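You operate a simulated robot arm through the tools that you are given. There is no shell and no other tool. Be economical: measure what you need, move in short steps, check, and stop when the job is done.

Carry out the task below with a simulated robot arm. There is one attempt and no reset: what you move stays moved.

## Task
Gauge port plug 2: white bin if good, orange bin if not.
Fine: good is 44 to 46 mm; the gauge slider ends drawn back; the other plugs stay.

It is judged by the outcome, as a careful person would: the job done as asked, and still so three seconds after it is handed in. It fails if anything else is knocked over, pushed out of place, dropped, spilled or broken.

## Robot
A 6-joint arm with a two-finger parallel gripper, fixed in place. Base frame: the origin is at the foot of the arm, x ahead of it, y to its left, z up; the work surface is at about z = 0.78. Lengths are in m, angles in degrees, forces in N, time in s.
With the tool pointing down near the work surface it reaches from about 0.32 to 0.7 m from the base axis. Its first joint turns from -166.0 to 166.0 degrees. Payload 4.1 kg.
The TCP is the grasp point between the finger pads, 0.023 m short of the fingertips. In the tool frame z runs along the fingers and y along their closing line. The gripper opens to 0.094 m. The fingers are 0.038 m wide and 0.01 m thick; the gripper's body (0.054 by 0.096 m) begins 0.039 m behind the TCP.
Orientation is that of the tool frame in the base frame, as a unit quaternion [w, x, y, z]. With the fingers straight down and closing along the base's y, the tool's x points along the base's -x, its y along +y and its z along -z.

## Interface
- The arm moves only by the tool apply_moves. Its argument "targets" is a list of rows, each a list of 3 entries, a list of its own where there are three numbers: the opening, from 0 (shut) to 1 (fully open), then the shift along the tool's x, y, z in cm, then the turn, a rotation vector about the tool's x, y, z in degrees. In form: [[fingers, [dx, dy, dz], [ax, ay, az]], ...]. A call has 1 to 12 rows; each row is the pose to reach, as a shift and turn from the pose commanded when the call began, along the tool's axes at that moment. Each row takes 0.2 s and may step no farther than 0.05 m and 8.6 degrees from the row before; otherwise, or with a gripper value out of range, the whole call is refused. A pose out of reach is approached as far as the arm can. The call stops where the force on the tool passes 40 N (or 10 N more than at its start, if that is more) or the arm is blocked; 0.2 s more then pass. The fingers move at their own pace (about 0.045 m/s each) and stop on an object; they squeeze with about 24 N. The grip force told is the motor's: it shows also when the fingers shut on nothing. Time passes only in rows, and 0.2 s behind the last, so rows that repeat a pose let the fingers close. The reply holds the time, the measured pose of the TCP, the force on the tool along the base axes, the opening and the grip force, in the units named above and with some noise.
- Cameras (640 x 400 px; columns grow to the right, rows downward): "scene" is fixed at [0.399, -0.4995, 1.3444]; the picture's right is [0.91, -0.42, 0.00], its down [-0.37, -0.80, -0.47] and it looks along [0.20, 0.43, -0.88] (base axes); focal length 298 px, centre (320, 200). "wrist" rides on the gripper at [0.086, 0.016, -0.075] in the tool frame; the picture's right is [-0.18, 0.98, 0.00], its down [-0.58, -0.11, -0.81] and it looks along [-0.79, -0.15, 0.59] (tool axes); focal length 243 px, centre (320, 200). There is no depth. A picture from a camera that has moved, and an enlarged one, comes with that camera's place and axes in the base frame and with its lens.
- get_image(camera): a new picture of that camera. It takes no simulated time.
- lift_body(by): slides the trunk up (or, below 0, down) by that many m; the arm rides with it, the base frame stays. It gives what a move gives, with no picture.
- enlarge(camera, box): a new picture of the part [left, top, right, bottom] of that camera's present view, enlarged. It takes no simulated time.
- finish_job(): hands the job in; it is judged then, once.

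Go step by step. Nothing tells you positions but the pictures and the camera data: compare them with the known pose of the tool, close in by small moves and look again before you grip or let go. The budget is 120 turns and 68 pictures, counting those below and the enlarged ones. Unless the task says otherwise, let go and move clear before handing in, and close with one line.

The tools are called after "Call:" by a JSON object that holds its "name" and its "arguments". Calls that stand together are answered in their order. apply_moves: Moves the arm, as the interface text tells. Its arguments: {"type":"object","properties":{"targets":{"type":"array"}},"required":["targets"]} The other tools are called the same way: lift_body (by) slides the trunk up or down; get_image (camera) takes a picture; enlarge (camera, box) takes an enlarged picture of a part of a camera's view; finish_job () hands the job in.

At the start:

```text
time_s: 0.0
ee_pos: [0.43, -0.1732, 1.0189]
orientation: [-0.001, 0.0, 1.0, 0.001]
wrist_force: [-0.1, -0.2, -0.2]
gripper_width: 0.0943
gripper_force: 0.1
trunk travel left (down, up): [-0.525, 0.065]
```

scene: 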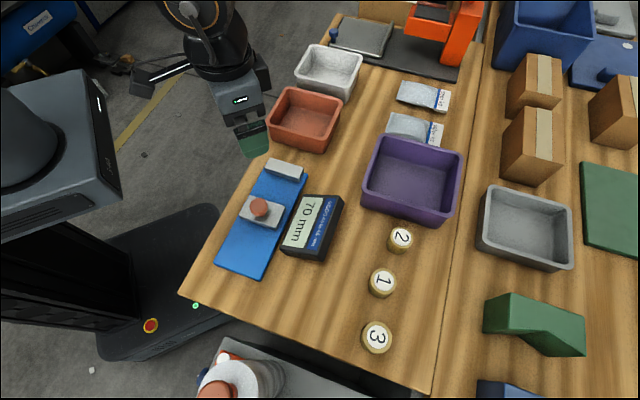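
wrist: 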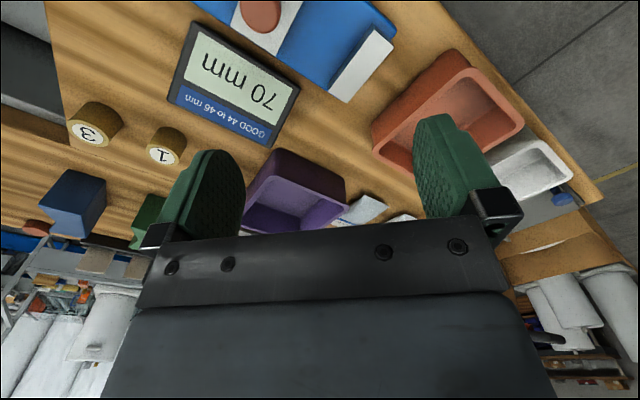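

I see three numbered plugs on the right, the blue gauge with its slider and red knob on the left, and a display that reads 70 mm. I'll enlarge the view of these before moving.

Call:
{"name": "enlarge", "arguments": {"camera": "scene", "box": [200, 140, 360, 290]}}

Call:
{"name": "enlarge", "arguments": {"camera": "scene", "box": [340, 200, 460, 370]}}

Call:
{"name": "enlarge", "arguments": {"camera": "scene", "box": [240, 30, 480, 180]}}

```text
2.67 times, centred on (280, 215) of scene
camera zoom: at [0.399, -0.4995, 1.3444], right [0.91, -0.42, 0.0], down [-0.37, -0.8, -0.47], along [0.2, 0.43, -0.88], focal length 794 px, centre (427, 160)
```

zoom: 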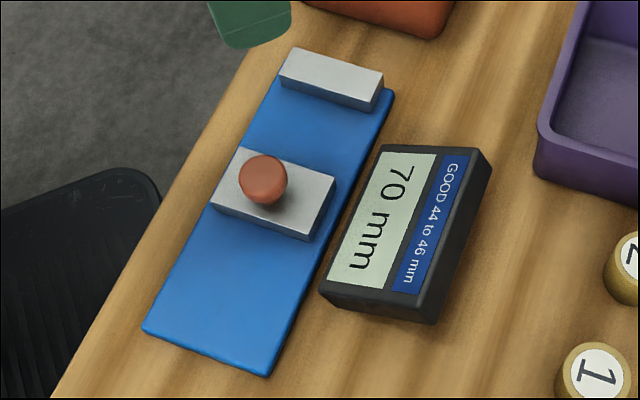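

```text
2.35 times, centred on (400, 285) of scene
camera zoom: at [0.399, -0.4995, 1.3444], right [0.91, -0.42, 0.0], down [-0.37, -0.8, -0.47], along [0.2, 0.43, -0.88], focal length 700 px, centre (132, 0)
```

zoom: 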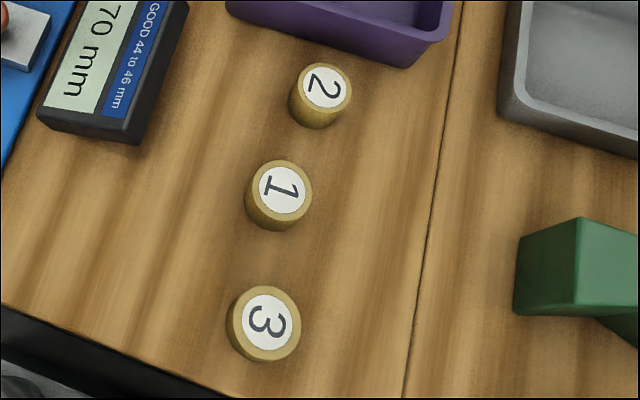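

```text
2.67 times, centred on (360, 105) of scene
camera zoom: at [0.399, -0.4995, 1.3444], right [0.91, -0.42, 0.0], down [-0.37, -0.8, -0.47], along [0.2, 0.43, -0.88], focal length 794 px, centre (213, 453)
```

zoom: 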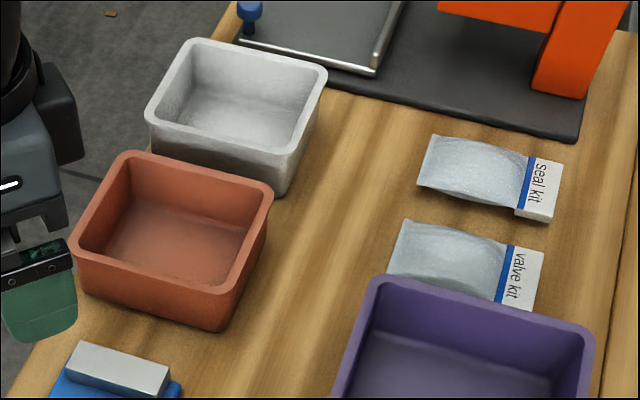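

Plug 2 is about 4 cm tall and stands near (0.63, -0.38). The gauge axis lies at about 45°, with the gap centred near (0.448, -0.172). I'll turn the tool so the fingers close across the gauge axis and move to above plug 2.

Call:
{"name": "apply_moves", "arguments": {"targets": [[1, [-2.8, -2.95, 1.5], [0, 0, -7.5]], [1, [-5.6, -5.9, 3], [0, 0, -15]], [1, [-8.4, -8.85, 4.5], [0, 0, -22.5]], [1, [-11.2, -11.8, 6], [0, 0, -30]], [1, [-14, -14.75, 7.5], [0, 0, -37.5]], [1, [-17, -17.7, 9], [0, 0, -45]], [1, [-17, -17.7, 9], [0, 0, -45]]]}}

Call:
{"name": "get_image", "arguments": {"camera": "wrist"}}

Call:
{"name": "get_image", "arguments": {"camera": "scene"}}

```text
time_s: 1.6
ee_pos: [0.5978, -0.3507, 0.9298]
orientation: [0.0, -0.383, 0.924, 0.001]
wrist_force: [-0.3, -0.6, -0.8]
gripper_width: 0.0939
gripper_force: 0.0
trunk travel left (down, up): [-0.525, 0.065]
```

```text
62 pictures are left
camera wrist: at [0.5265, -0.401, 1.005], right [-0.57, 0.82, 0.0], down [0.49, 0.33, 0.81], along [0.66, 0.46, -0.59], focal length 243 px, centre (320, 200)
```

wrist: 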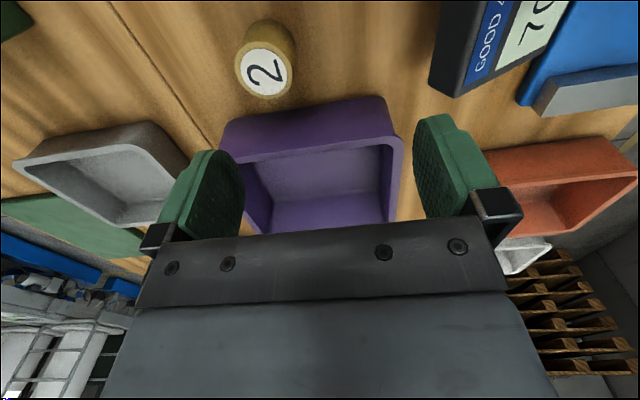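

```text
61 pictures are left
```

scene: 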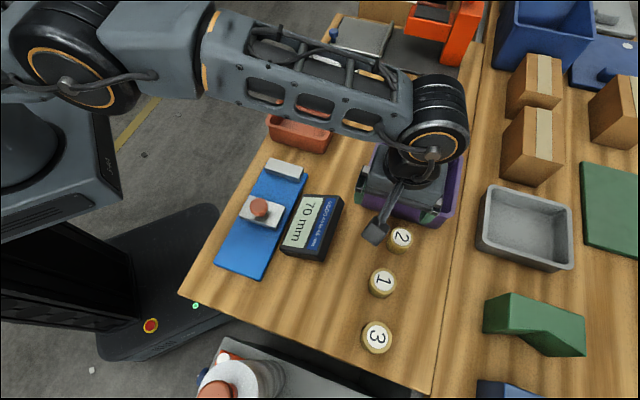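

The scene and wrist views agree that plug 2 is at about (0.625, -0.381), with its top near z = 0.82. I'll move over it and go part way down, then look again.

Call:
{"name": "apply_moves", "arguments": {"targets": [[1, [0.2, -4.1, 0], [0, 0, 0]], [1, [0.2, -4.1, 3], [0, 0, 0]], [1, [0.2, -4.1, 6], [0, 0, 0]], [1, [0.2, -4.1, 6], [0, 0, 0]]]}}

Call:
{"name": "get_image", "arguments": {"camera": "wrist"}}

Call:
{"name": "enlarge", "arguments": {"camera": "scene", "box": [340, 180, 460, 300]}}

```text
time_s: 2.6
ee_pos: [0.6005, -0.3626, 0.877]
orientation: [0.0, -0.382, 0.924, 0.001]
wrist_force: [0.2, -0.2, 0.2]
gripper_width: 0.0939
gripper_force: 0.0
out of reach, approached as far as the arm can: row 1, 2, 3, 4
trunk travel left (down, up): [-0.525, 0.065]
```

```text
60 pictures are left
camera wrist: at [0.5283, -0.4136, 0.9521], right [-0.56, 0.83, 0.0], down [0.49, 0.33, 0.81], along [0.67, 0.46, -0.59], focal length 243 px, centre (320, 200)
```

wrist: 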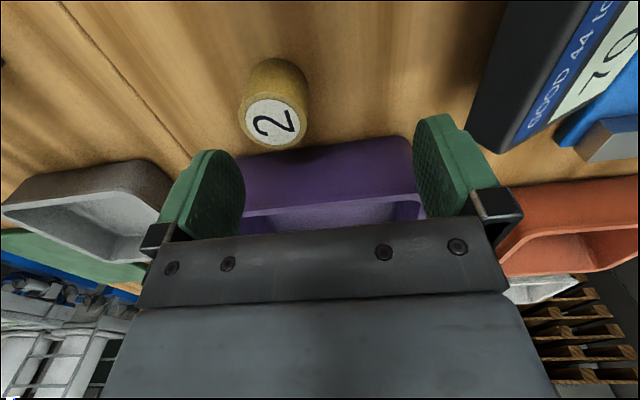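

```text
3.33 times, centred on (400, 240) of scene
camera zoom: at [0.399, -0.4995, 1.3444], right [0.91, -0.42, 0.0], down [-0.37, -0.8, -0.47], along [0.2, 0.43, -0.88], focal length 992 px, centre (53, 67)
```

zoom: 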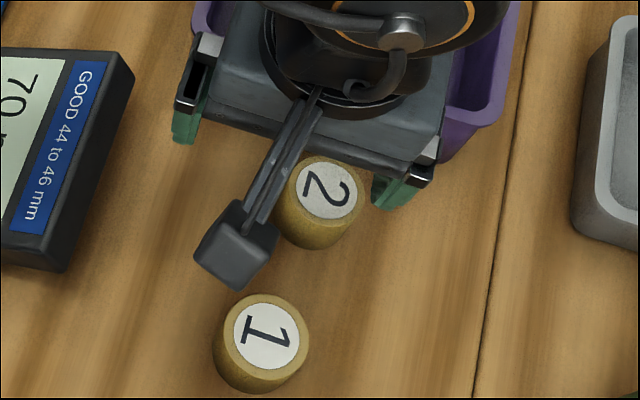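

The arm stops 3 cm short of the plug, because its radius limit here is about 0.70 m. I'll raise the hand and then lower the trunk, which should bring the shoulder nearer the work height and extend the reach.

Call:
{"name": "apply_moves", "arguments": {"targets": [[1, [0, 2, -4], [0, 0, 0]], [1, [0, 4, -8], [0, 0, 0]], [1, [0, 4, -12], [0, 0, 0]], [1, [0, 4, -16], [0, 0, 0]], [1, [0, 4, -16], [0, 0, 0]]]}}

Call:
{"name": "lift_body", "arguments": {"by": -0.12}}

Call:
{"name": "get_image", "arguments": {"camera": "scene"}}

```text
time_s: 3.8
ee_pos: [0.5726, -0.3332, 1.0371]
orientation: [0.0, -0.382, 0.924, 0.0]
wrist_force: [-0.9, -0.4, -0.4]
gripper_width: 0.094
gripper_force: 0.0
trunk travel left (down, up): [-0.525, 0.065]
```

```text
time_s: 5.3
ee_pos: [0.574, -0.3334, 0.9175]
orientation: [0.0, -0.382, 0.924, 0.0]
wrist_force: [1.1, 0.8, 0.3]
gripper_width: 0.094
gripper_force: 0.1
trunk travel left (down, up): [-0.405, 0.185]
```

```text
58 pictures are left
```

scene: 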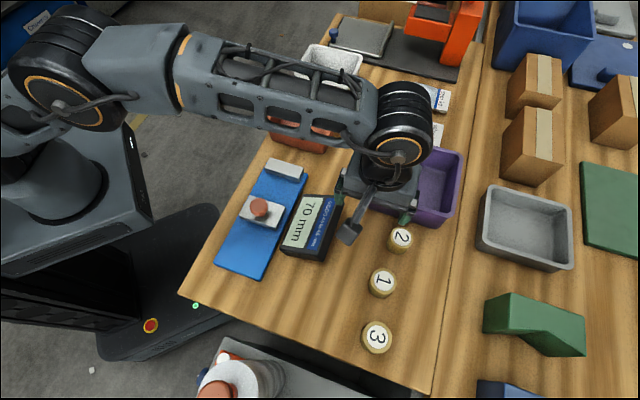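

Call:
{"name": "apply_moves", "arguments": {"targets": [[1, [-0.2, -3.5, 0], [0, 0, 0]], [1, [-0.2, -7.0, 0], [0, 0, 0]], [1, [-0.2, -7.0, 2.5], [0, 0, 0]], [1, [-0.2, -7.0, 4.5], [0, 0, 0]], [1, [-0.2, -7.0, 4.5], [0, 0, 0]]]}}

Call:
{"name": "get_image", "arguments": {"camera": "wrist"}}

Call:
{"name": "enlarge", "arguments": {"camera": "scene", "box": [340, 180, 460, 300]}}

```text
time_s: 6.5
ee_pos: [0.5977, -0.3624, 0.8686]
orientation: [0.0, -0.382, 0.924, 0.0]
wrist_force: [0.6, 1.0, -0.1]
gripper_width: 0.0941
gripper_force: 0.0
out of reach, approached as far as the arm can: row 1, 2, 3, 4, 5
trunk travel left (down, up): [-0.405, 0.185]
```

```text
57 pictures are left
camera wrist: at [0.5259, -0.4137, 0.9434], right [-0.56, 0.83, 0.0], down [0.49, 0.33, 0.81], along [0.67, 0.46, -0.59], focal length 243 px, centre (320, 200)
```

wrist: 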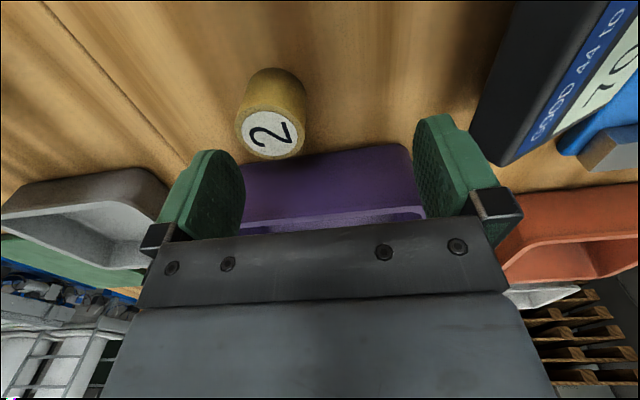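

```text
3.33 times, centred on (400, 240) of scene
camera zoom: at [0.399, -0.4995, 1.3444], right [0.91, -0.42, 0.0], down [-0.37, -0.8, -0.47], along [0.2, 0.43, -0.88], focal length 992 px, centre (53, 67)
```

zoom: 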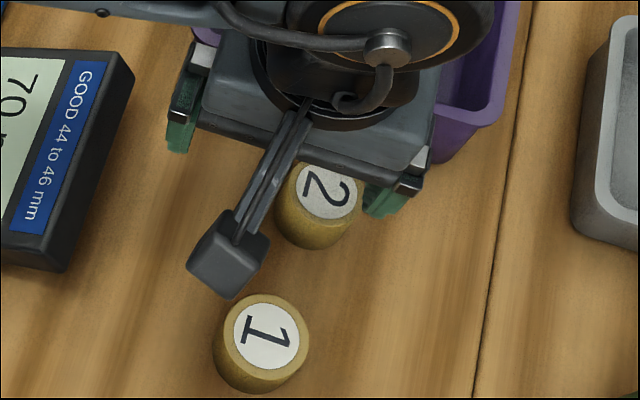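

Lowering the trunk gave no extra reach, so I'll gain it by leaning the fingers outward. To keep the pads parallel to the plug's sides, I'll turn the tool to close tangentially and tilt about the closing axis. I'll raise slightly and rotate first.

Call:
{"name": "apply_moves", "arguments": {"targets": [[1, [0, 1, -3], [0, 0, 0]], [0.62, [0, 1, -6], [0, 0, 8.4]], [0.62, [0, 1, -6], [0, 0, 16.8]], [0.62, [0, 1, -6], [0, 0, 25.2]], [0.62, [0, 1, -6], [0, 0, 33.6]], [0.62, [0, 1, -6], [0, 0, 42]], [0.62, [0, 1, -6], [0, 0, 50.4]], [0.62, [0, 1, -6], [0, 0, 58.8]], [0.62, [0, 1, -6], [0, 0, 67.2]], [0.62, [0, 1, -6], [0, 0, 75.6]], [0.62, [0, 1, -6], [0, 0, 75.6]]]}}

Call:
{"name": "apply_moves", "arguments": {"targets": [[0.62, [0, 0, 0], [0, -6, 0]], [0.62, [0, 0, 0], [0, -12, 0]], [0.62, [-2, 0, 0], [0, -12, 0]], [0.62, [-4, 0, 0], [0, -12, 0]], [0.62, [-4, 0, 0], [0, -12, 0]]]}}

Call:
{"name": "get_image", "arguments": {"camera": "wrist"}}

Call:
{"name": "get_image", "arguments": {"camera": "scene"}}

```text
time_s: 8.9
ee_pos: [0.5901, -0.3566, 0.9304]
orientation: [0.001, 0.265, 0.964, 0.0]
wrist_force: [0.0, -0.4, -0.1]
gripper_width: 0.0581
gripper_force: 0.1
trunk travel left (down, up): [-0.405, 0.185]
```

```text
time_s: 10.1
ee_pos: [0.6216, -0.3765, 0.9298]
orientation: [0.101, 0.262, 0.959, -0.027]
wrist_force: [-0.2, 0.2, 0.5]
gripper_width: 0.0584
gripper_force: 0.1
out of reach, approached as far as the arm can: row 4
trunk travel left (down, up): [-0.405, 0.185]
```

```text
55 pictures are left
camera wrist: at [0.5451, -0.312, 0.9854], right [0.66, 0.75, 0.04], down [0.29, -0.3, 0.91], along [0.7, -0.58, -0.41], focal length 243 px, centre (320, 200)
```

wrist: 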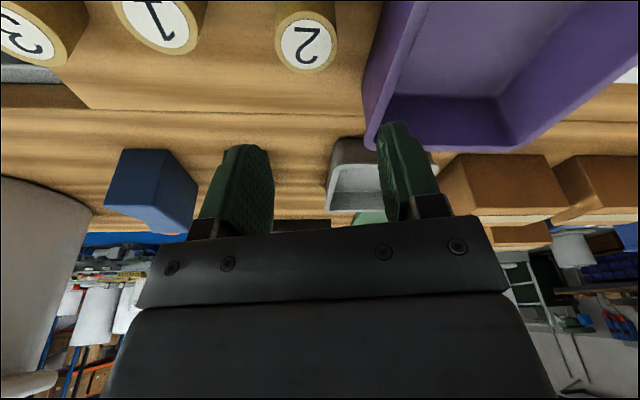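

```text
54 pictures are left
```

scene: 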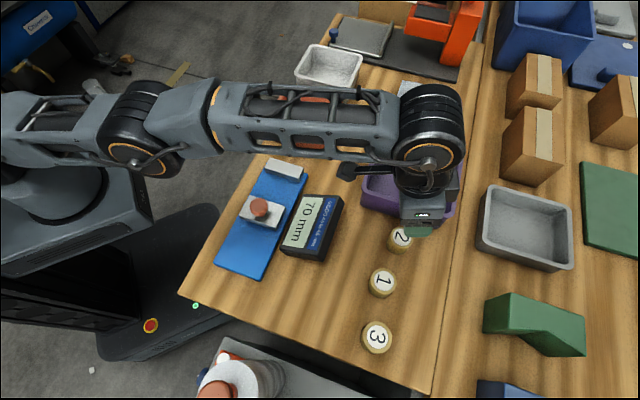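

The tilt gained the reach I needed: the radius is now 0.727 m, against 0.732 m for the plug. I'll add 4° more tilt and go down to just above the plug.

Call:
{"name": "apply_moves", "arguments": {"targets": [[0.62, [0, 0, 0], [0, -4, 0]], [0.62, [0.4, -0.34, 3], [0, -4, 0]], [0.62, [0.75, -0.34, 6], [0, -4, 0]], [0.62, [0.75, -0.34, 6], [0, -4, 0]]]}}

Call:
{"name": "get_image", "arguments": {"camera": "wrist"}}

Call:
{"name": "enlarge", "arguments": {"camera": "scene", "box": [340, 180, 460, 300]}}

```text
time_s: 11.1
ee_pos: [0.6286, -0.383, 0.8703]
orientation: [0.134, 0.262, 0.955, -0.038]
wrist_force: [0.6, -0.5, 0.3]
gripper_width: 0.0582
gripper_force: 0.0
trunk travel left (down, up): [-0.405, 0.185]
```

```text
53 pictures are left
camera wrist: at [0.5476, -0.3166, 0.9174], right [0.65, 0.76, 0.05], down [0.23, -0.26, 0.94], along [0.72, -0.6, -0.35], focal length 243 px, centre (320, 200)
```

wrist: 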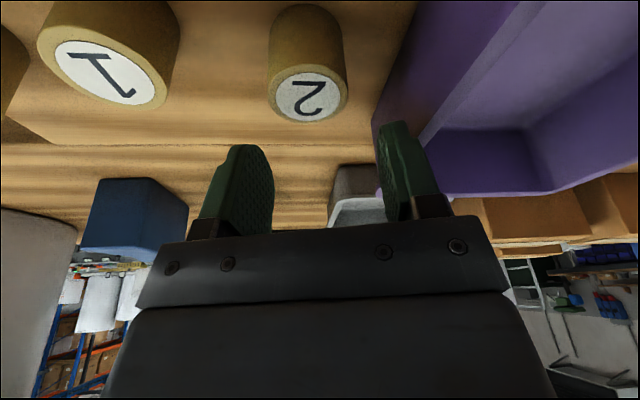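

```text
3.33 times, centred on (400, 240) of scene
camera zoom: at [0.399, -0.4995, 1.3444], right [0.91, -0.42, 0.0], down [-0.37, -0.8, -0.47], along [0.2, 0.43, -0.88], focal length 992 px, centre (53, 67)
```

zoom: 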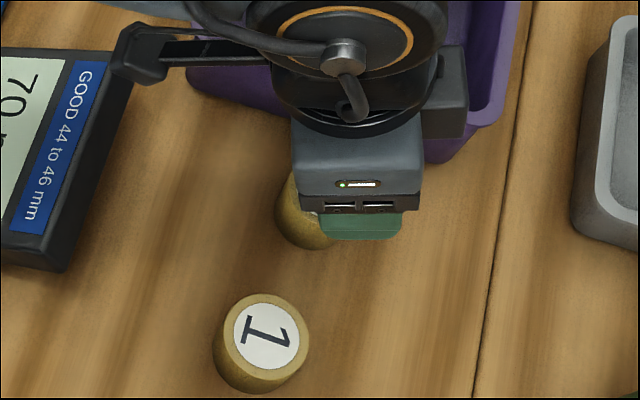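

The plug is confirmed at (0.624, -0.384), so the tool is lined up to within a few mm. I'll go down around it slowly, still open.

Call:
{"name": "apply_moves", "arguments": {"targets": [[0.62, [0.5, -0.26, 0.5], [0, 0, 0]], [0.62, [0.9, -0.26, 2], [0, 0, 0]], [0.62, [1.4, -0.26, 3.7], [0, 0, 0]], [0.62, [1.89, -0.26, 5.3], [0, 0, 0]], [0.62, [1.89, -0.26, 5.3], [0, 0, 0]]]}}

Call:
{"name": "get_image", "arguments": {"camera": "wrist"}}

Call:
{"name": "enlarge", "arguments": {"camera": "scene", "box": [340, 180, 460, 300]}}

```text
time_s: 12.3
ee_pos: [0.6234, -0.3832, 0.8122]
orientation: [0.134, 0.261, 0.955, -0.037]
wrist_force: [-0.4, 0.3, 0.0]
gripper_width: 0.0583
gripper_force: 0.0
trunk travel left (down, up): [-0.405, 0.185]
```

```text
51 pictures are left
camera wrist: at [0.5427, -0.3173, 0.8604], right [0.65, 0.76, 0.05], down [0.23, -0.27, 0.94], along [0.72, -0.6, -0.35], focal length 243 px, centre (320, 200)
```

wrist: 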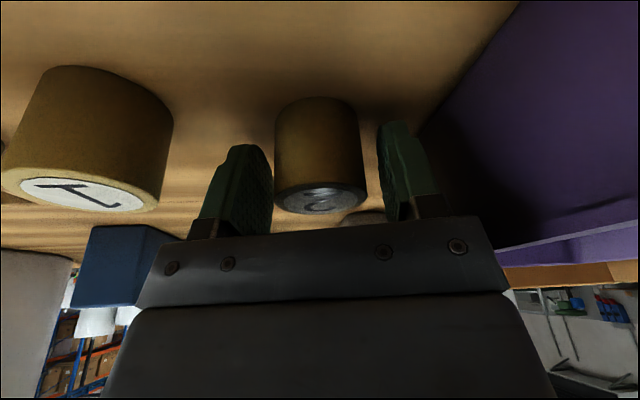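

```text
3.33 times, centred on (400, 240) of scene
camera zoom: at [0.399, -0.4995, 1.3444], right [0.91, -0.42, 0.0], down [-0.37, -0.8, -0.47], along [0.2, 0.43, -0.88], focal length 992 px, centre (53, 67)
```

zoom: 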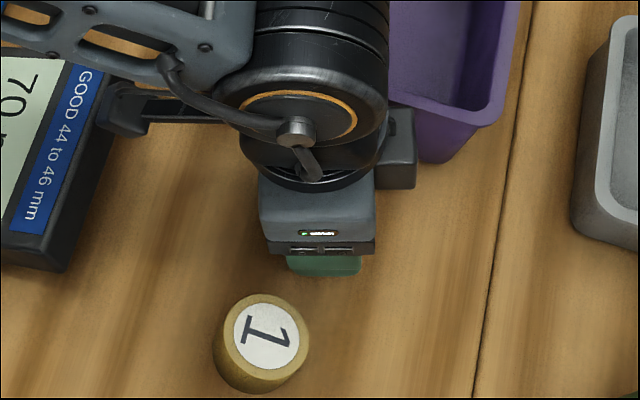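

The plug is between the fingers, so I'll close on it.

Call:
{"name": "apply_moves", "arguments": {"targets": [[0.3, [0, 0, 0], [0, 0, 0]], [0.3, [0, 0, 0], [0, 0, 0]], [0.3, [0, 0, 0], [0, 0, 0]], [0.3, [0, 0, 0], [0, 0, 0]]]}}

Call:
{"name": "get_image", "arguments": {"camera": "wrist"}}

```text
time_s: 13.3
ee_pos: [0.6236, -0.3828, 0.8124]
orientation: [0.134, 0.262, 0.955, -0.037]
wrist_force: [-0.5, -0.1, -0.1]
gripper_width: 0.0417
gripper_force: 24.1
trunk travel left (down, up): [-0.405, 0.185]
```

```text
49 pictures are left
camera wrist: at [0.5427, -0.3173, 0.8606], right [0.65, 0.76, 0.05], down [0.23, -0.27, 0.94], along [0.72, -0.6, -0.35], focal length 243 px, centre (320, 200)
```

wrist: 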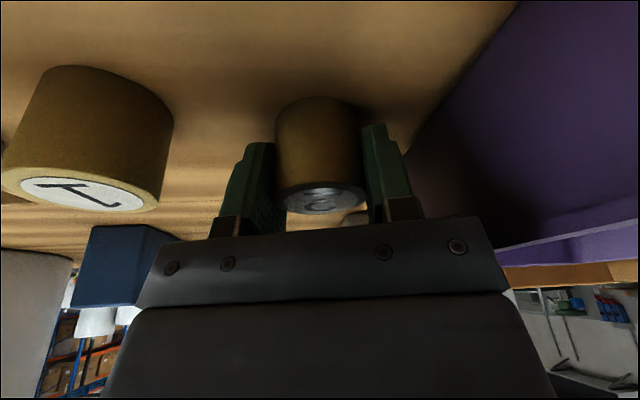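

The plug is held, and the fingers read about 41.7 mm, which the gauge still has to settle. I'll lift it slightly, carry it 4.5 cm inward and set it down, so I can regrip it with the tool vertical.

Call:
{"name": "apply_moves", "arguments": {"targets": [[0.3, [-0.41, 0, -1.44], [0, 0, 0]], [0.3, [0.6, 0, -1.75], [0, 0, 0]], [0.3, [2.2, 0, -2.2], [0, 0, 0]], [0.3, [3.91, 0, -2.68], [0, 0, 0]], [0.3, [3.91, 0, -2.68], [0, 0, 0]], [0.3, [4.15, 0, -1.8], [0, 0, 0]], [0.3, [4.3, 0, -1.28], [0, 0, 0]], [0.3, [4.3, 0, -1.28], [0, 0, 0]]]}}

Call:
{"name": "get_image", "arguments": {"camera": "wrist"}}

Call:
{"name": "get_image", "arguments": {"camera": "scene"}}

```text
time_s: 15.1
ee_pos: [0.5841, -0.3589, 0.8135]
orientation: [0.134, 0.261, 0.955, -0.036]
wrist_force: [0.0, -0.1, -1.0]
gripper_width: 0.0416
gripper_force: 24.0
trunk travel left (down, up): [-0.405, 0.185]
```

```text
48 pictures are left
camera wrist: at [0.5034, -0.2942, 0.8614], right [0.65, 0.76, 0.05], down [0.23, -0.27, 0.94], along [0.72, -0.6, -0.35], focal length 243 px, centre (320, 200)
```

wrist: 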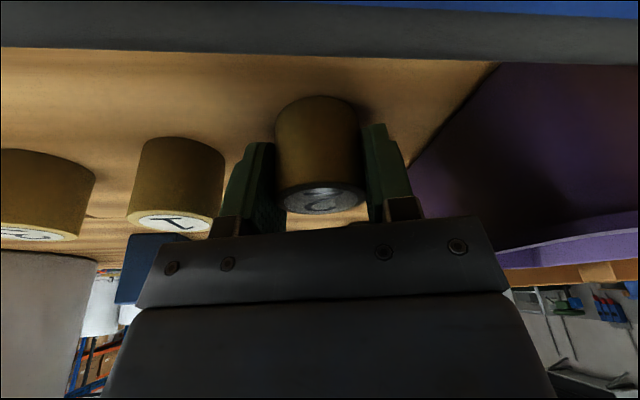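

```text
47 pictures are left
```

scene: 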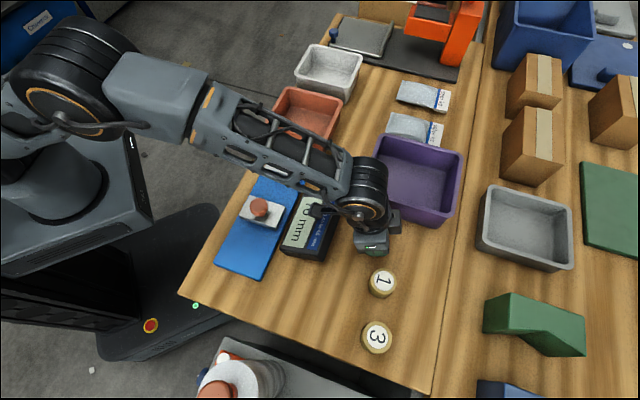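

The plug is at the new spot, within about 1 mm of the table. I'll ease it down, open, rise straight up, and then set the tool vertical.

Call:
{"name": "apply_moves", "arguments": {"targets": [[0.3, [0.03, 0, 0.1], [0, 0, 0]], [0.3, [0.03, 0, 0.1], [0, 0, 0]], [0.62, [0.03, 0, 0.1], [0, 0, 0]], [0.62, [0.03, 0, 0.1], [0, 0, 0]], [0.62, [-0.8, 0, -2.8], [0, 0, 0]], [0.62, [-1.9, 0, -6.7], [0, 0, 0]], [0.62, [-2.9, 0, -10], [0, 0, 0]], [0.62, [-2.9, 0, -10], [0, 8, 0]], [0.62, [-2.9, 0, -10], [0, 16, 0]], [0.62, [-2.9, 0, -10], [0, 16, 0]]]}}

Call:
{"name": "apply_moves", "arguments": {"targets": [[0.8, [0, 0, 0], [0, 0, -8.4]], [0.8, [0, 0, 0], [0, 0, -16.8]], [0.8, [0, 0, 0], [0, 0, -25.2]], [0.8, [0, 0, 0], [0, 0, -33.6]], [0.8, [0, 0, 0], [0, 0, -42]], [0.8, [0, 0, 0], [0, 0, -50.4]], [0.8, [0, 0, 0], [0, 0, -58.8]], [0.8, [0, 0, 0], [0, 0, -67.2]], [0.8, [0, 0, 0], [0, 0, -75.4]], [0.8, [0, 0, 0], [0, 0, -75.4]]]}}

Call:
{"name": "get_image", "arguments": {"camera": "wrist"}}

Call:
{"name": "get_image", "arguments": {"camera": "scene"}}

```text
time_s: 17.3
ee_pos: [0.5854, -0.3609, 0.9169]
orientation: [0.0, 0.264, 0.965, 0.0]
wrist_force: [-0.2, 0.1, -0.5]
gripper_width: 0.0583
gripper_force: 0.1
trunk travel left (down, up): [-0.405, 0.185]
```

```text
time_s: 19.5
ee_pos: [0.5851, -0.3598, 0.9179]
orientation: [0.0, -0.383, 0.924, 0.0]
wrist_force: [0.0, -0.3, 0.0]
gripper_width: 0.075
gripper_force: 0.1
trunk travel left (down, up): [-0.405, 0.185]
```

```text
46 pictures are left
camera wrist: at [0.5131, -0.4107, 0.9921], right [-0.56, 0.83, 0.0], down [0.49, 0.33, 0.81], along [0.67, 0.45, -0.59], focal length 243 px, centre (320, 200)
```

wrist: 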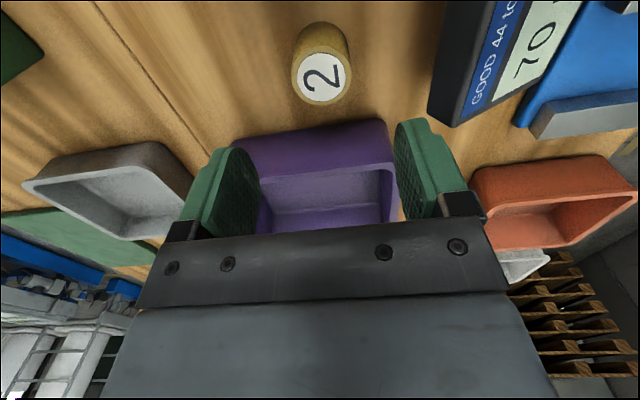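

```text
45 pictures are left
```

scene: 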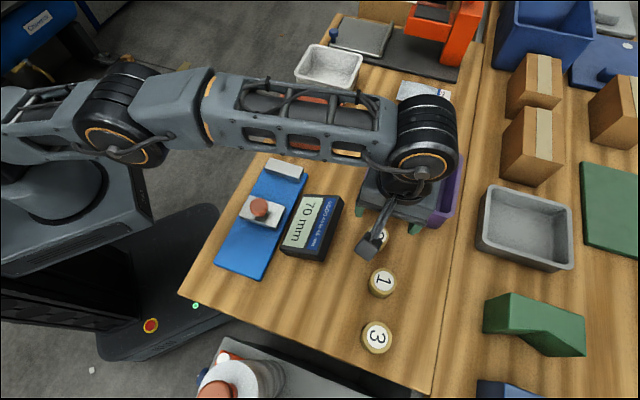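

The plug stands upright at (0.585, -0.361), directly under the now vertical tool. I'll go down and grip it.

Call:
{"name": "apply_moves", "arguments": {"targets": [[0.8, [0, 0, 3.5], [0, 0, 0]], [0.8, [0, 0, 7], [0, 0, 0]], [0.8, [0, 0, 9], [0, 0, 0]], [0.8, [0, 0, 10.4], [0, 0, 0]], [0.8, [0, 0, 10.4], [0, 0, 0]], [0.3, [0, 0, 10.4], [0, 0, 0]], [0.3, [0, 0, 10.4], [0, 0, 0]], [0.3, [0, 0, 10.4], [0, 0, 0]], [0.3, [0, 0, 10.4], [0, 0, 0]]]}}

Call:
{"name": "get_image", "arguments": {"camera": "wrist"}}

```text
time_s: 21.5
ee_pos: [0.5877, -0.3595, 0.8131]
orientation: [0.0, -0.381, 0.925, 0.0]
wrist_force: [-0.7, 0.1, -0.2]
gripper_width: 0.0416
gripper_force: 24.5
trunk travel left (down, up): [-0.405, 0.185]
```

```text
44 pictures are left
camera wrist: at [0.5134, -0.411, 0.8881], right [-0.56, 0.83, 0.0], down [0.49, 0.33, 0.81], along [0.67, 0.45, -0.59], focal length 243 px, centre (320, 200)
```

wrist: 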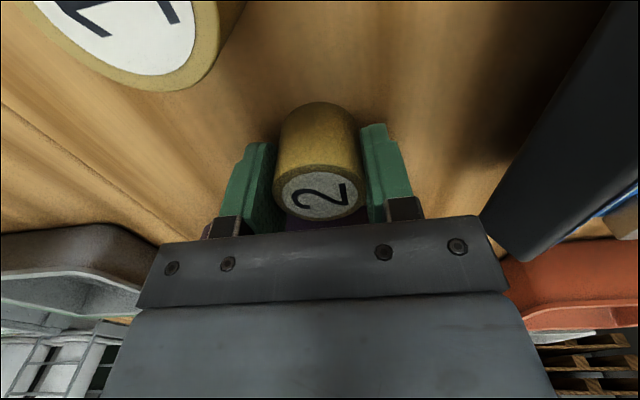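

The plug is gripped squarely. I'll lift it and carry it to above the gauge gap.

Call:
{"name": "apply_moves", "arguments": {"targets": [[0.3, [0, 0, -4], [0, 0, 0]], [0.3, [0, 0, -8], [0, 0, 0]], [0.3, [0, 0, -11], [0, 0, 0]], [0.3, [-0.8, 4.6, -11], [0, 0, 0]], [0.3, [-1.6, 9.2, -11], [0, 0, 0]], [0.3, [-2.4, 13.8, -11], [0, 0, 0]], [0.3, [-3.2, 18.4, -11], [0, 0, 0]], [0.3, [-3.9, 23, -11], [0, 0, 0]], [0.3, [-3.9, 23, -11], [0, 0, 0]]]}}

Call:
{"name": "get_image", "arguments": {"camera": "wrist"}}

Call:
{"name": "enlarge", "arguments": {"camera": "scene", "box": [200, 100, 360, 290]}}

```text
time_s: 23.5
ee_pos: [0.4527, -0.1691, 0.9245]
orientation: [0.0, -0.382, 0.924, -0.001]
wrist_force: [0.4, 0.0, -0.2]
gripper_width: 0.0419
gripper_force: 24.2
trunk travel left (down, up): [-0.405, 0.185]
```

```text
43 pictures are left
camera wrist: at [0.3791, -0.2203, 0.9992], right [-0.56, 0.83, 0.0], down [0.49, 0.33, 0.81], along [0.67, 0.45, -0.59], focal length 243 px, centre (320, 200)
```

wrist: 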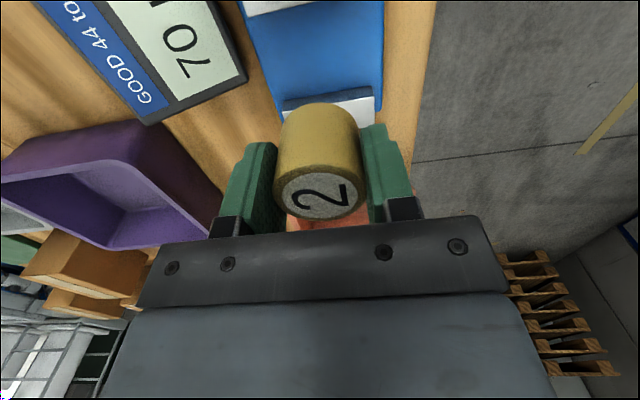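

```text
2.11 times, centred on (280, 195) of scene
camera zoom: at [0.399, -0.4995, 1.3444], right [0.91, -0.42, 0.0], down [-0.37, -0.8, -0.47], along [0.2, 0.43, -0.88], focal length 627 px, centre (404, 210)
```

zoom: 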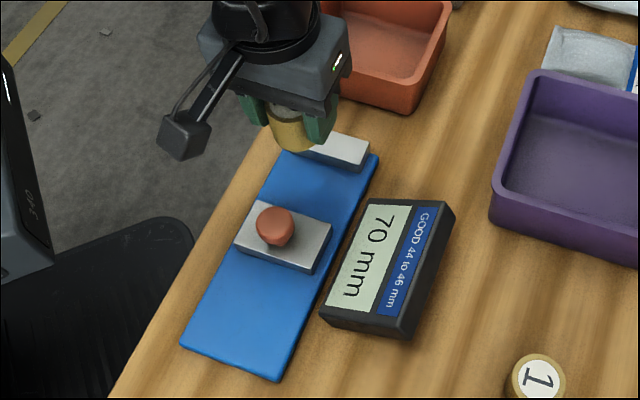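

The plug is over the gap, so I'll go down part way and check the clearances to the jaw and slider.

Call:
{"name": "apply_moves", "arguments": {"targets": [[0.3, [0, 0, 3.5], [0, 0, 0]], [0.3, [0, 0, 7.0], [0, 0, 0]], [0.3, [0, 0, 7.0], [0, 0, 0]]]}}

Call:
{"name": "get_image", "arguments": {"camera": "wrist"}}

Call:
{"name": "enlarge", "arguments": {"camera": "scene", "box": [220, 120, 340, 240]}}

```text
time_s: 24.3
ee_pos: [0.4494, -0.1693, 0.8551]
orientation: [0.0, -0.381, 0.925, 0.0]
wrist_force: [0.1, 0.6, -1.2]
gripper_width: 0.0417
gripper_force: 23.7
trunk travel left (down, up): [-0.405, 0.185]
```

```text
41 pictures are left
camera wrist: at [0.3767, -0.2204, 0.9289], right [-0.56, 0.83, 0.0], down [0.49, 0.33, 0.81], along [0.67, 0.45, -0.59], focal length 243 px, centre (320, 200)
```

wrist: 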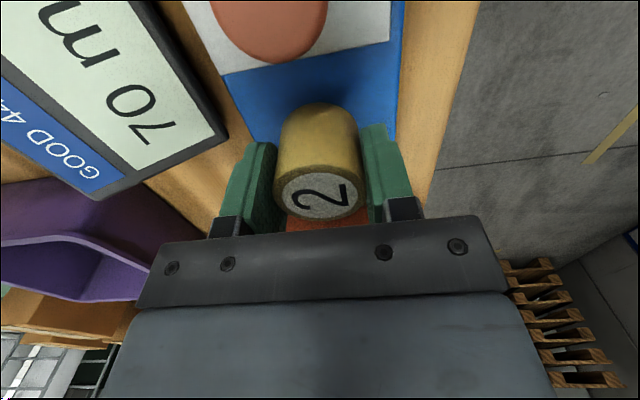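

```text
3.33 times, centred on (280, 180) of scene
camera zoom: at [0.399, -0.4995, 1.3444], right [0.91, -0.42, 0.0], down [-0.37, -0.8, -0.47], along [0.2, 0.43, -0.88], focal length 992 px, centre (453, 267)
```

zoom: 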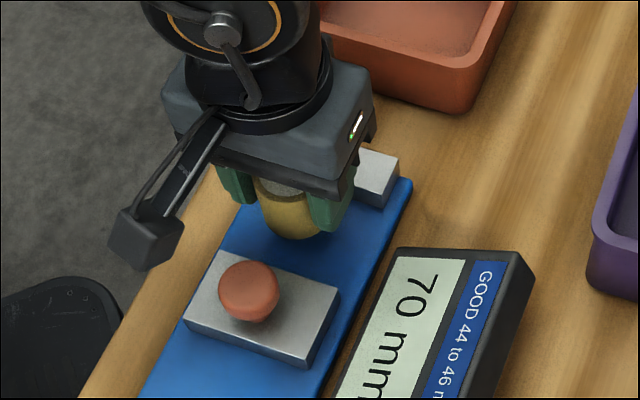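

Clearances are about 12 mm to the jaw and 16 mm to the slider, and the plug is centred across. I'll lower it close to the plate.

Call:
{"name": "apply_moves", "arguments": {"targets": [[0.3, [0, 0, 1.5], [0, 0, 0]], [0.3, [0, 0, 2.5], [0, 0, 0]], [0.3, [0, 0, 3.0], [0, 0, 0]], [0.3, [0, 0, 3.0], [0, 0, 0]]]}}

Call:
{"name": "enlarge", "arguments": {"camera": "scene", "box": [240, 140, 320, 220]}}

Call:
{"name": "get_image", "arguments": {"camera": "wrist"}}

```text
time_s: 25.3
ee_pos: [0.4516, -0.1692, 0.8249]
orientation: [0.002, -0.38, 0.925, -0.001]
wrist_force: [-0.5, -2.4, 13.2]
gripper_width: 0.0416
gripper_force: 24.6
trunk travel left (down, up): [-0.405, 0.185]
```

```text
5.00 times, centred on (280, 180) of scene
camera zoom: at [0.399, -0.4995, 1.3444], right [0.91, -0.42, 0.0], down [-0.37, -0.8, -0.47], along [0.2, 0.43, -0.88], focal length 1488 px, centre (520, 300)
```

zoom: 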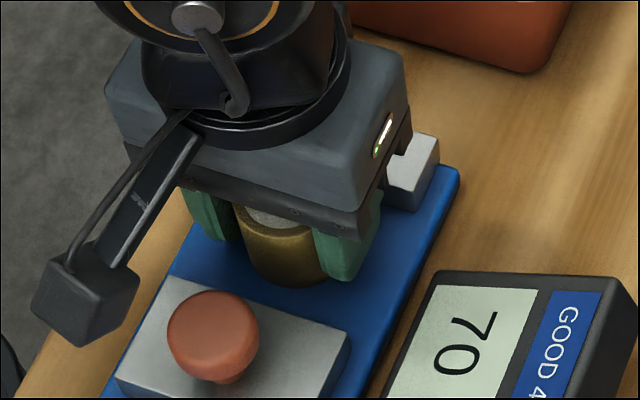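

```text
38 pictures are left
camera wrist: at [0.3779, -0.2197, 0.8995], right [-0.56, 0.83, 0.0], down [0.49, 0.33, 0.81], along [0.67, 0.45, -0.59], focal length 243 px, centre (320, 200)
```

wrist: 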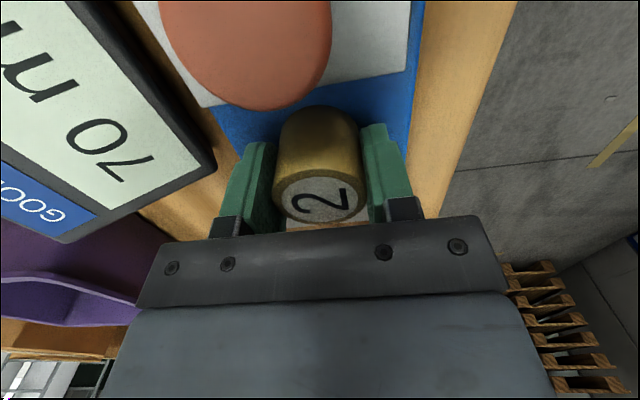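

The 13 N reading shows the plug resting on the plate. I'll ease off, open slightly and rise.

Call:
{"name": "apply_moves", "arguments": {"targets": [[0.3, [0, 0, -0.08], [0, 0, 0]], [0.6, [0, 0, -0.08], [0, 0, 0]], [0.6, [0, 0, -0.08], [0, 0, 0]], [0.6, [0, 0, -2], [0, 0, 0]], [0.6, [0, 0, -6], [0, 0, 0]], [0.6, [0, 0, -10], [0, 0, 0]], [0.6, [0, 0, -10], [0, 0, 0]]]}}

Call:
{"name": "get_image", "arguments": {"camera": "wrist"}}

Call:
{"name": "enlarge", "arguments": {"camera": "scene", "box": [220, 140, 340, 240]}}

```text
time_s: 26.9
ee_pos: [0.4501, -0.1695, 0.9235]
orientation: [-0.001, -0.381, 0.924, -0.001]
wrist_force: [-0.6, -0.7, -0.3]
gripper_width: 0.0562
gripper_force: 0.1
trunk travel left (down, up): [-0.405, 0.185]
```

```text
37 pictures are left
camera wrist: at [0.3772, -0.2198, 0.9983], right [-0.56, 0.83, 0.0], down [0.49, 0.33, 0.81], along [0.67, 0.45, -0.59], focal length 243 px, centre (320, 200)
```

wrist: 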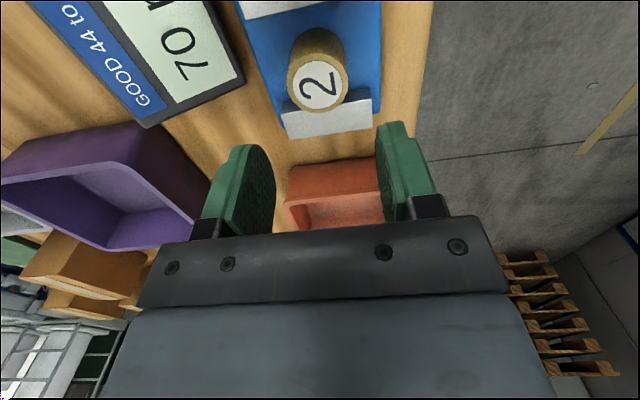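

```text
4.00 times, centred on (280, 190) of scene
camera zoom: at [0.399, -0.4995, 1.3444], right [0.91, -0.42, 0.0], down [-0.37, -0.8, -0.47], along [0.2, 0.43, -0.88], focal length 1191 px, centre (480, 240)
```

zoom: 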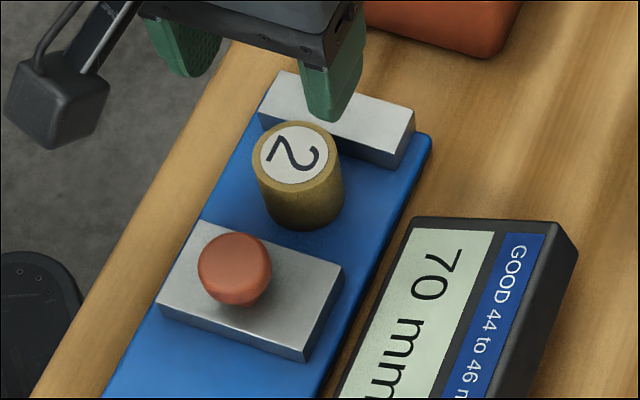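

The plug stands upright in the gap. The knob is centred near (0.404, -0.213), with its top at about z = 0.836, so I'll move above it.

Call:
{"name": "apply_moves", "arguments": {"targets": [[0.6, [3.1, 0.1, 0], [0, 0, 0]], [0.6, [6.3, 0.15, 0], [0, 0, 0]], [0.6, [6.3, 0.15, 3.5], [0, 0, 0]], [0.6, [6.3, 0.15, 3.5], [0, 0, 0]]]}}

Call:
{"name": "get_image", "arguments": {"camera": "wrist"}}

Call:
{"name": "enlarge", "arguments": {"camera": "scene", "box": [210, 150, 330, 250]}}

```text
time_s: 27.9
ee_pos: [0.4055, -0.2135, 0.8871]
orientation: [0.0, -0.381, 0.925, 0.0]
wrist_force: [-0.4, -0.6, -0.7]
gripper_width: 0.0565
gripper_force: 0.0
trunk travel left (down, up): [-0.405, 0.185]
```

```text
35 pictures are left
camera wrist: at [0.3331, -0.2633, 0.9628], right [-0.56, 0.83, 0.0], down [0.49, 0.33, 0.81], along [0.67, 0.45, -0.59], focal length 243 px, centre (320, 200)
```

wrist: 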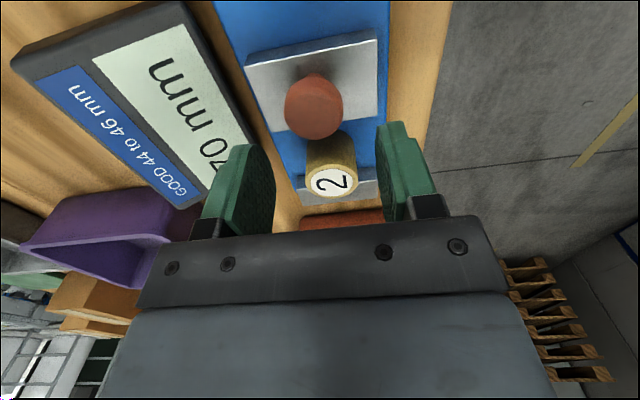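

```text
4.00 times, centred on (270, 200) of scene
camera zoom: at [0.399, -0.4995, 1.3444], right [0.91, -0.42, 0.0], down [-0.37, -0.8, -0.47], along [0.2, 0.43, -0.88], focal length 1191 px, centre (520, 200)
```

zoom: 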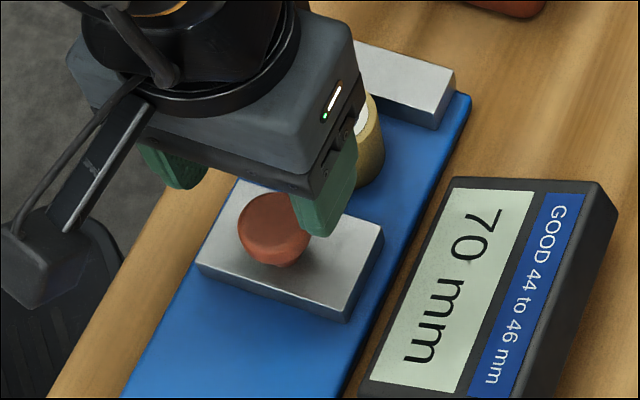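

Triangulating again puts the knob at about (0.403, -0.219), centre height 0.838, with the slider top near 0.822. I'll correct for that and go down with the fingertips just clear of the slider.

Call:
{"name": "apply_moves", "arguments": {"targets": [[0.6, [0.55, -0.2, 0], [0, 0, 0]], [0.6, [0.55, -0.2, 2], [0, 0, 0]], [0.6, [0.55, -0.2, 3.6], [0, 0, 0]], [0.6, [0.55, -0.2, 3.6], [0, 0, 0]]]}}

Call:
{"name": "get_image", "arguments": {"camera": "wrist"}}

Call:
{"name": "enlarge", "arguments": {"camera": "scene", "box": [210, 150, 330, 250]}}

```text
time_s: 28.9
ee_pos: [0.4025, -0.2188, 0.8524]
orientation: [0.0, -0.381, 0.924, 0.0]
wrist_force: [-0.2, 0.2, -0.7]
gripper_width: 0.0565
gripper_force: 0.1
trunk travel left (down, up): [-0.405, 0.185]
```

```text
33 pictures are left
camera wrist: at [0.3304, -0.2692, 0.9271], right [-0.56, 0.83, 0.0], down [0.49, 0.33, 0.81], along [0.67, 0.45, -0.59], focal length 243 px, centre (320, 200)
```

wrist: 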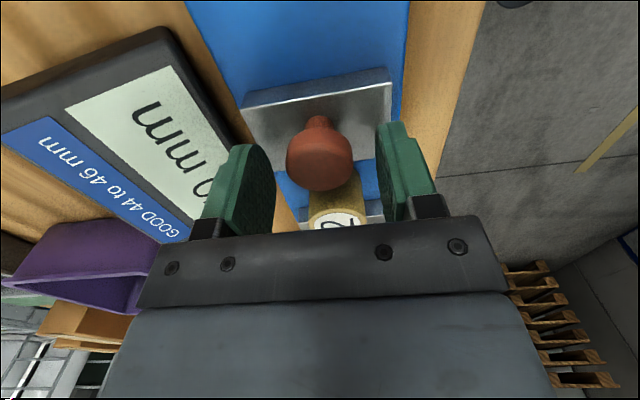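

```text
4.00 times, centred on (270, 200) of scene
camera zoom: at [0.399, -0.4995, 1.3444], right [0.91, -0.42, 0.0], down [-0.37, -0.8, -0.47], along [0.2, 0.43, -0.88], focal length 1191 px, centre (520, 200)
```

zoom: 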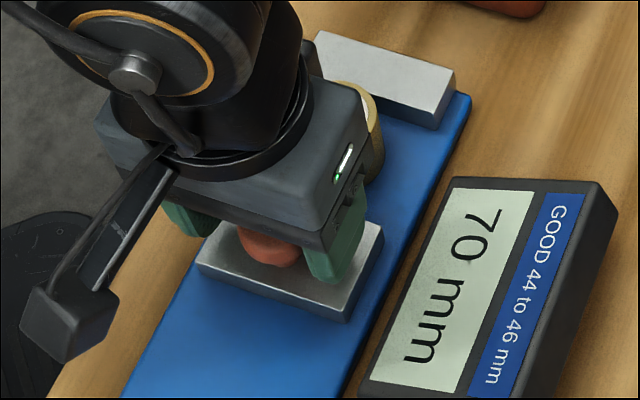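

The knob is a mushroom head on a stem, and it sits between the fingers. I'll close on it.

Call:
{"name": "apply_moves", "arguments": {"targets": [[0.25, [0.2, 0, 0], [0, 0, 0]], [0.25, [0.2, 0, 0], [0, 0, 0]], [0.25, [0.2, 0, 0], [0, 0, 0]], [0.25, [0.2, 0, 0], [0, 0, 0]]]}}

Call:
{"name": "get_image", "arguments": {"camera": "wrist"}}

```text
time_s: 29.9
ee_pos: [0.4024, -0.2202, 0.852]
orientation: [0.0, -0.381, 0.924, 0.0]
wrist_force: [3.0, -2.1, -1.6]
gripper_width: 0.0334
gripper_force: 44.5
trunk travel left (down, up): [-0.405, 0.185]
```

```text
31 pictures are left
camera wrist: at [0.3291, -0.2707, 0.9274], right [-0.56, 0.83, 0.0], down [0.49, 0.33, 0.81], along [0.67, 0.45, -0.59], focal length 243 px, centre (320, 200)
```

wrist: 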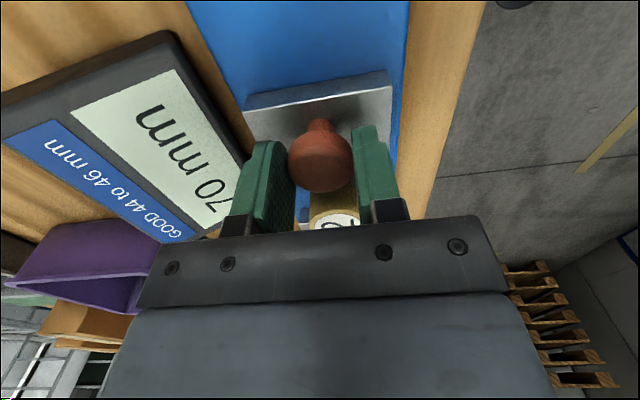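

The knob is gripped and the display still reads 70. I'll slide it toward the jaw in steps.

Call:
{"name": "apply_moves", "arguments": {"targets": [[0.25, [-0.5, 0, 0], [0, 0, 0]], [0.25, [-1.0, 0, 0], [0, 0, 0]], [0.25, [-1.5, 0, 0], [0, 0, 0]], [0.25, [-2.0, 0, 0], [0, 0, 0]], [0.25, [-2.3, 0, 0], [0, 0, 0]], [0.25, [-2.3, 0, 0], [0, 0, 0]]]}}

Call:
{"name": "enlarge", "arguments": {"camera": "scene", "box": [220, 140, 350, 260]}}

```text
time_s: 31.3
ee_pos: [0.4181, -0.2044, 0.8529]
orientation: [0.0, -0.38, 0.925, 0.001]
wrist_force: [0.6, -2.3, -2.6]
gripper_width: 0.0333
gripper_force: 45.1
trunk travel left (down, up): [-0.405, 0.185]
```

```text
3.33 times, centred on (285, 200) of scene
camera zoom: at [0.399, -0.4995, 1.3444], right [0.91, -0.42, 0.0], down [-0.37, -0.8, -0.47], along [0.2, 0.43, -0.88], focal length 992 px, centre (437, 200)
```

zoom: 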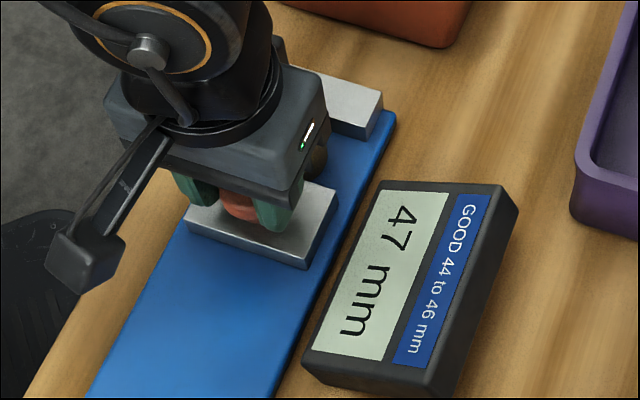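

The display reads 47 and nothing is being pressed yet. I'll continue in 2 mm steps until contact.

Call:
{"name": "apply_moves", "arguments": {"targets": [[0.25, [-0.2, 0, 0], [0, 0, 0]], [0.25, [-0.4, 0, 0], [0, 0, 0]], [0.25, [-0.5, 0, 0], [0, 0, 0]], [0.25, [-0.6, 0, 0], [0, 0, 0]], [0.25, [-0.7, 0, 0], [0, 0, 0]], [0.25, [-0.7, 0, 0], [0, 0, 0]]]}}

Call:
{"name": "enlarge", "arguments": {"camera": "scene", "box": [220, 140, 350, 260]}}

Call:
{"name": "get_image", "arguments": {"camera": "wrist"}}

```text
time_s: 32.7
ee_pos: [0.4224, -0.2001, 0.8528]
orientation: [0.0, -0.381, 0.925, 0.0]
wrist_force: [-12.3, -19.0, 3.6]
gripper_width: 0.0333
gripper_force: 45.0
trunk travel left (down, up): [-0.405, 0.185]
```

```text
3.33 times, centred on (285, 200) of scene
camera zoom: at [0.399, -0.4995, 1.3444], right [0.91, -0.42, 0.0], down [-0.37, -0.8, -0.47], along [0.2, 0.43, -0.88], focal length 992 px, centre (437, 200)
```

zoom: 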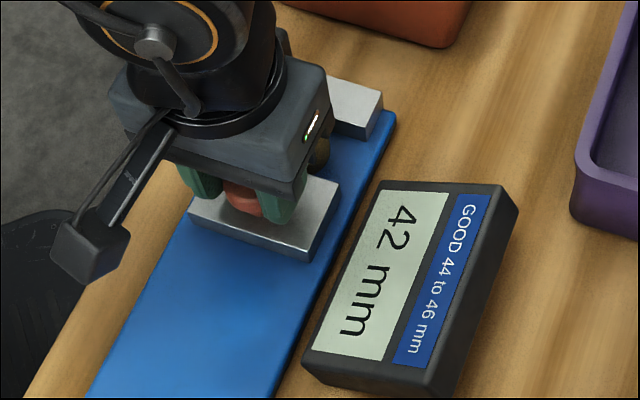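

```text
28 pictures are left
camera wrist: at [0.3488, -0.251, 0.9274], right [-0.56, 0.83, 0.0], down [0.49, 0.33, 0.81], along [0.67, 0.45, -0.59], focal length 243 px, centre (320, 200)
```

wrist: 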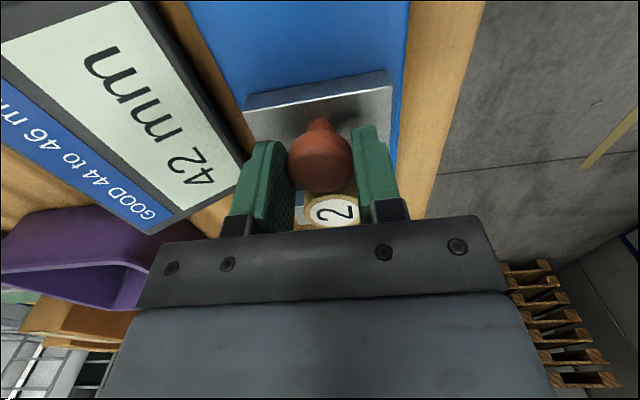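

Under 23 N of pressing, the display reads 42 mm, which matches the finger reading. Plug 2 is under size and goes in the orange bin. First I'll draw the slider back.

Call:
{"name": "apply_moves", "arguments": {"targets": [[0.25, [0.6, 0, 0], [0, 0, 0]], [0.25, [1.2, 0, 0], [0, 0, 0]], [0.25, [1.8, 0, 0], [0, 0, 0]], [0.25, [2.4, 0, 0], [0, 0, 0]], [0.25, [2.8, 0, 0], [0, 0, 0]], [0.25, [3.1, 0, 0], [0, 0, 0]], [0.25, [3.1, 0, 0], [0, 0, 0]]]}}

Call:
{"name": "enlarge", "arguments": {"camera": "scene", "box": [220, 140, 350, 260]}}

```text
time_s: 34.3
ee_pos: [0.4005, -0.221, 0.852]
orientation: [0.001, -0.381, 0.924, -0.001]
wrist_force: [11.7, 1.6, 6.1]
gripper_width: 0.0332
gripper_force: 44.6
trunk travel left (down, up): [-0.405, 0.185]
```

```text
3.33 times, centred on (285, 200) of scene
camera zoom: at [0.399, -0.4995, 1.3444], right [0.91, -0.42, 0.0], down [-0.37, -0.8, -0.47], along [0.2, 0.43, -0.88], focal length 992 px, centre (437, 200)
```

zoom: 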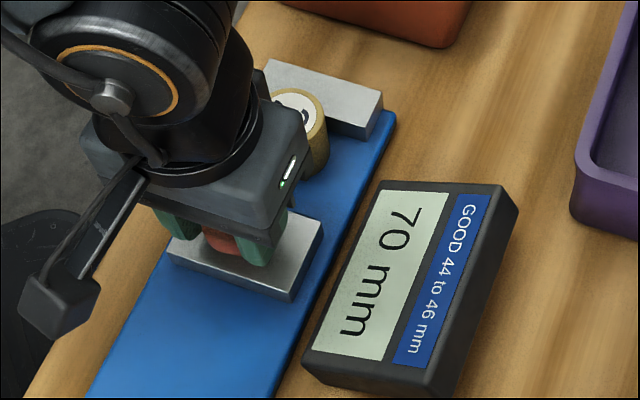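

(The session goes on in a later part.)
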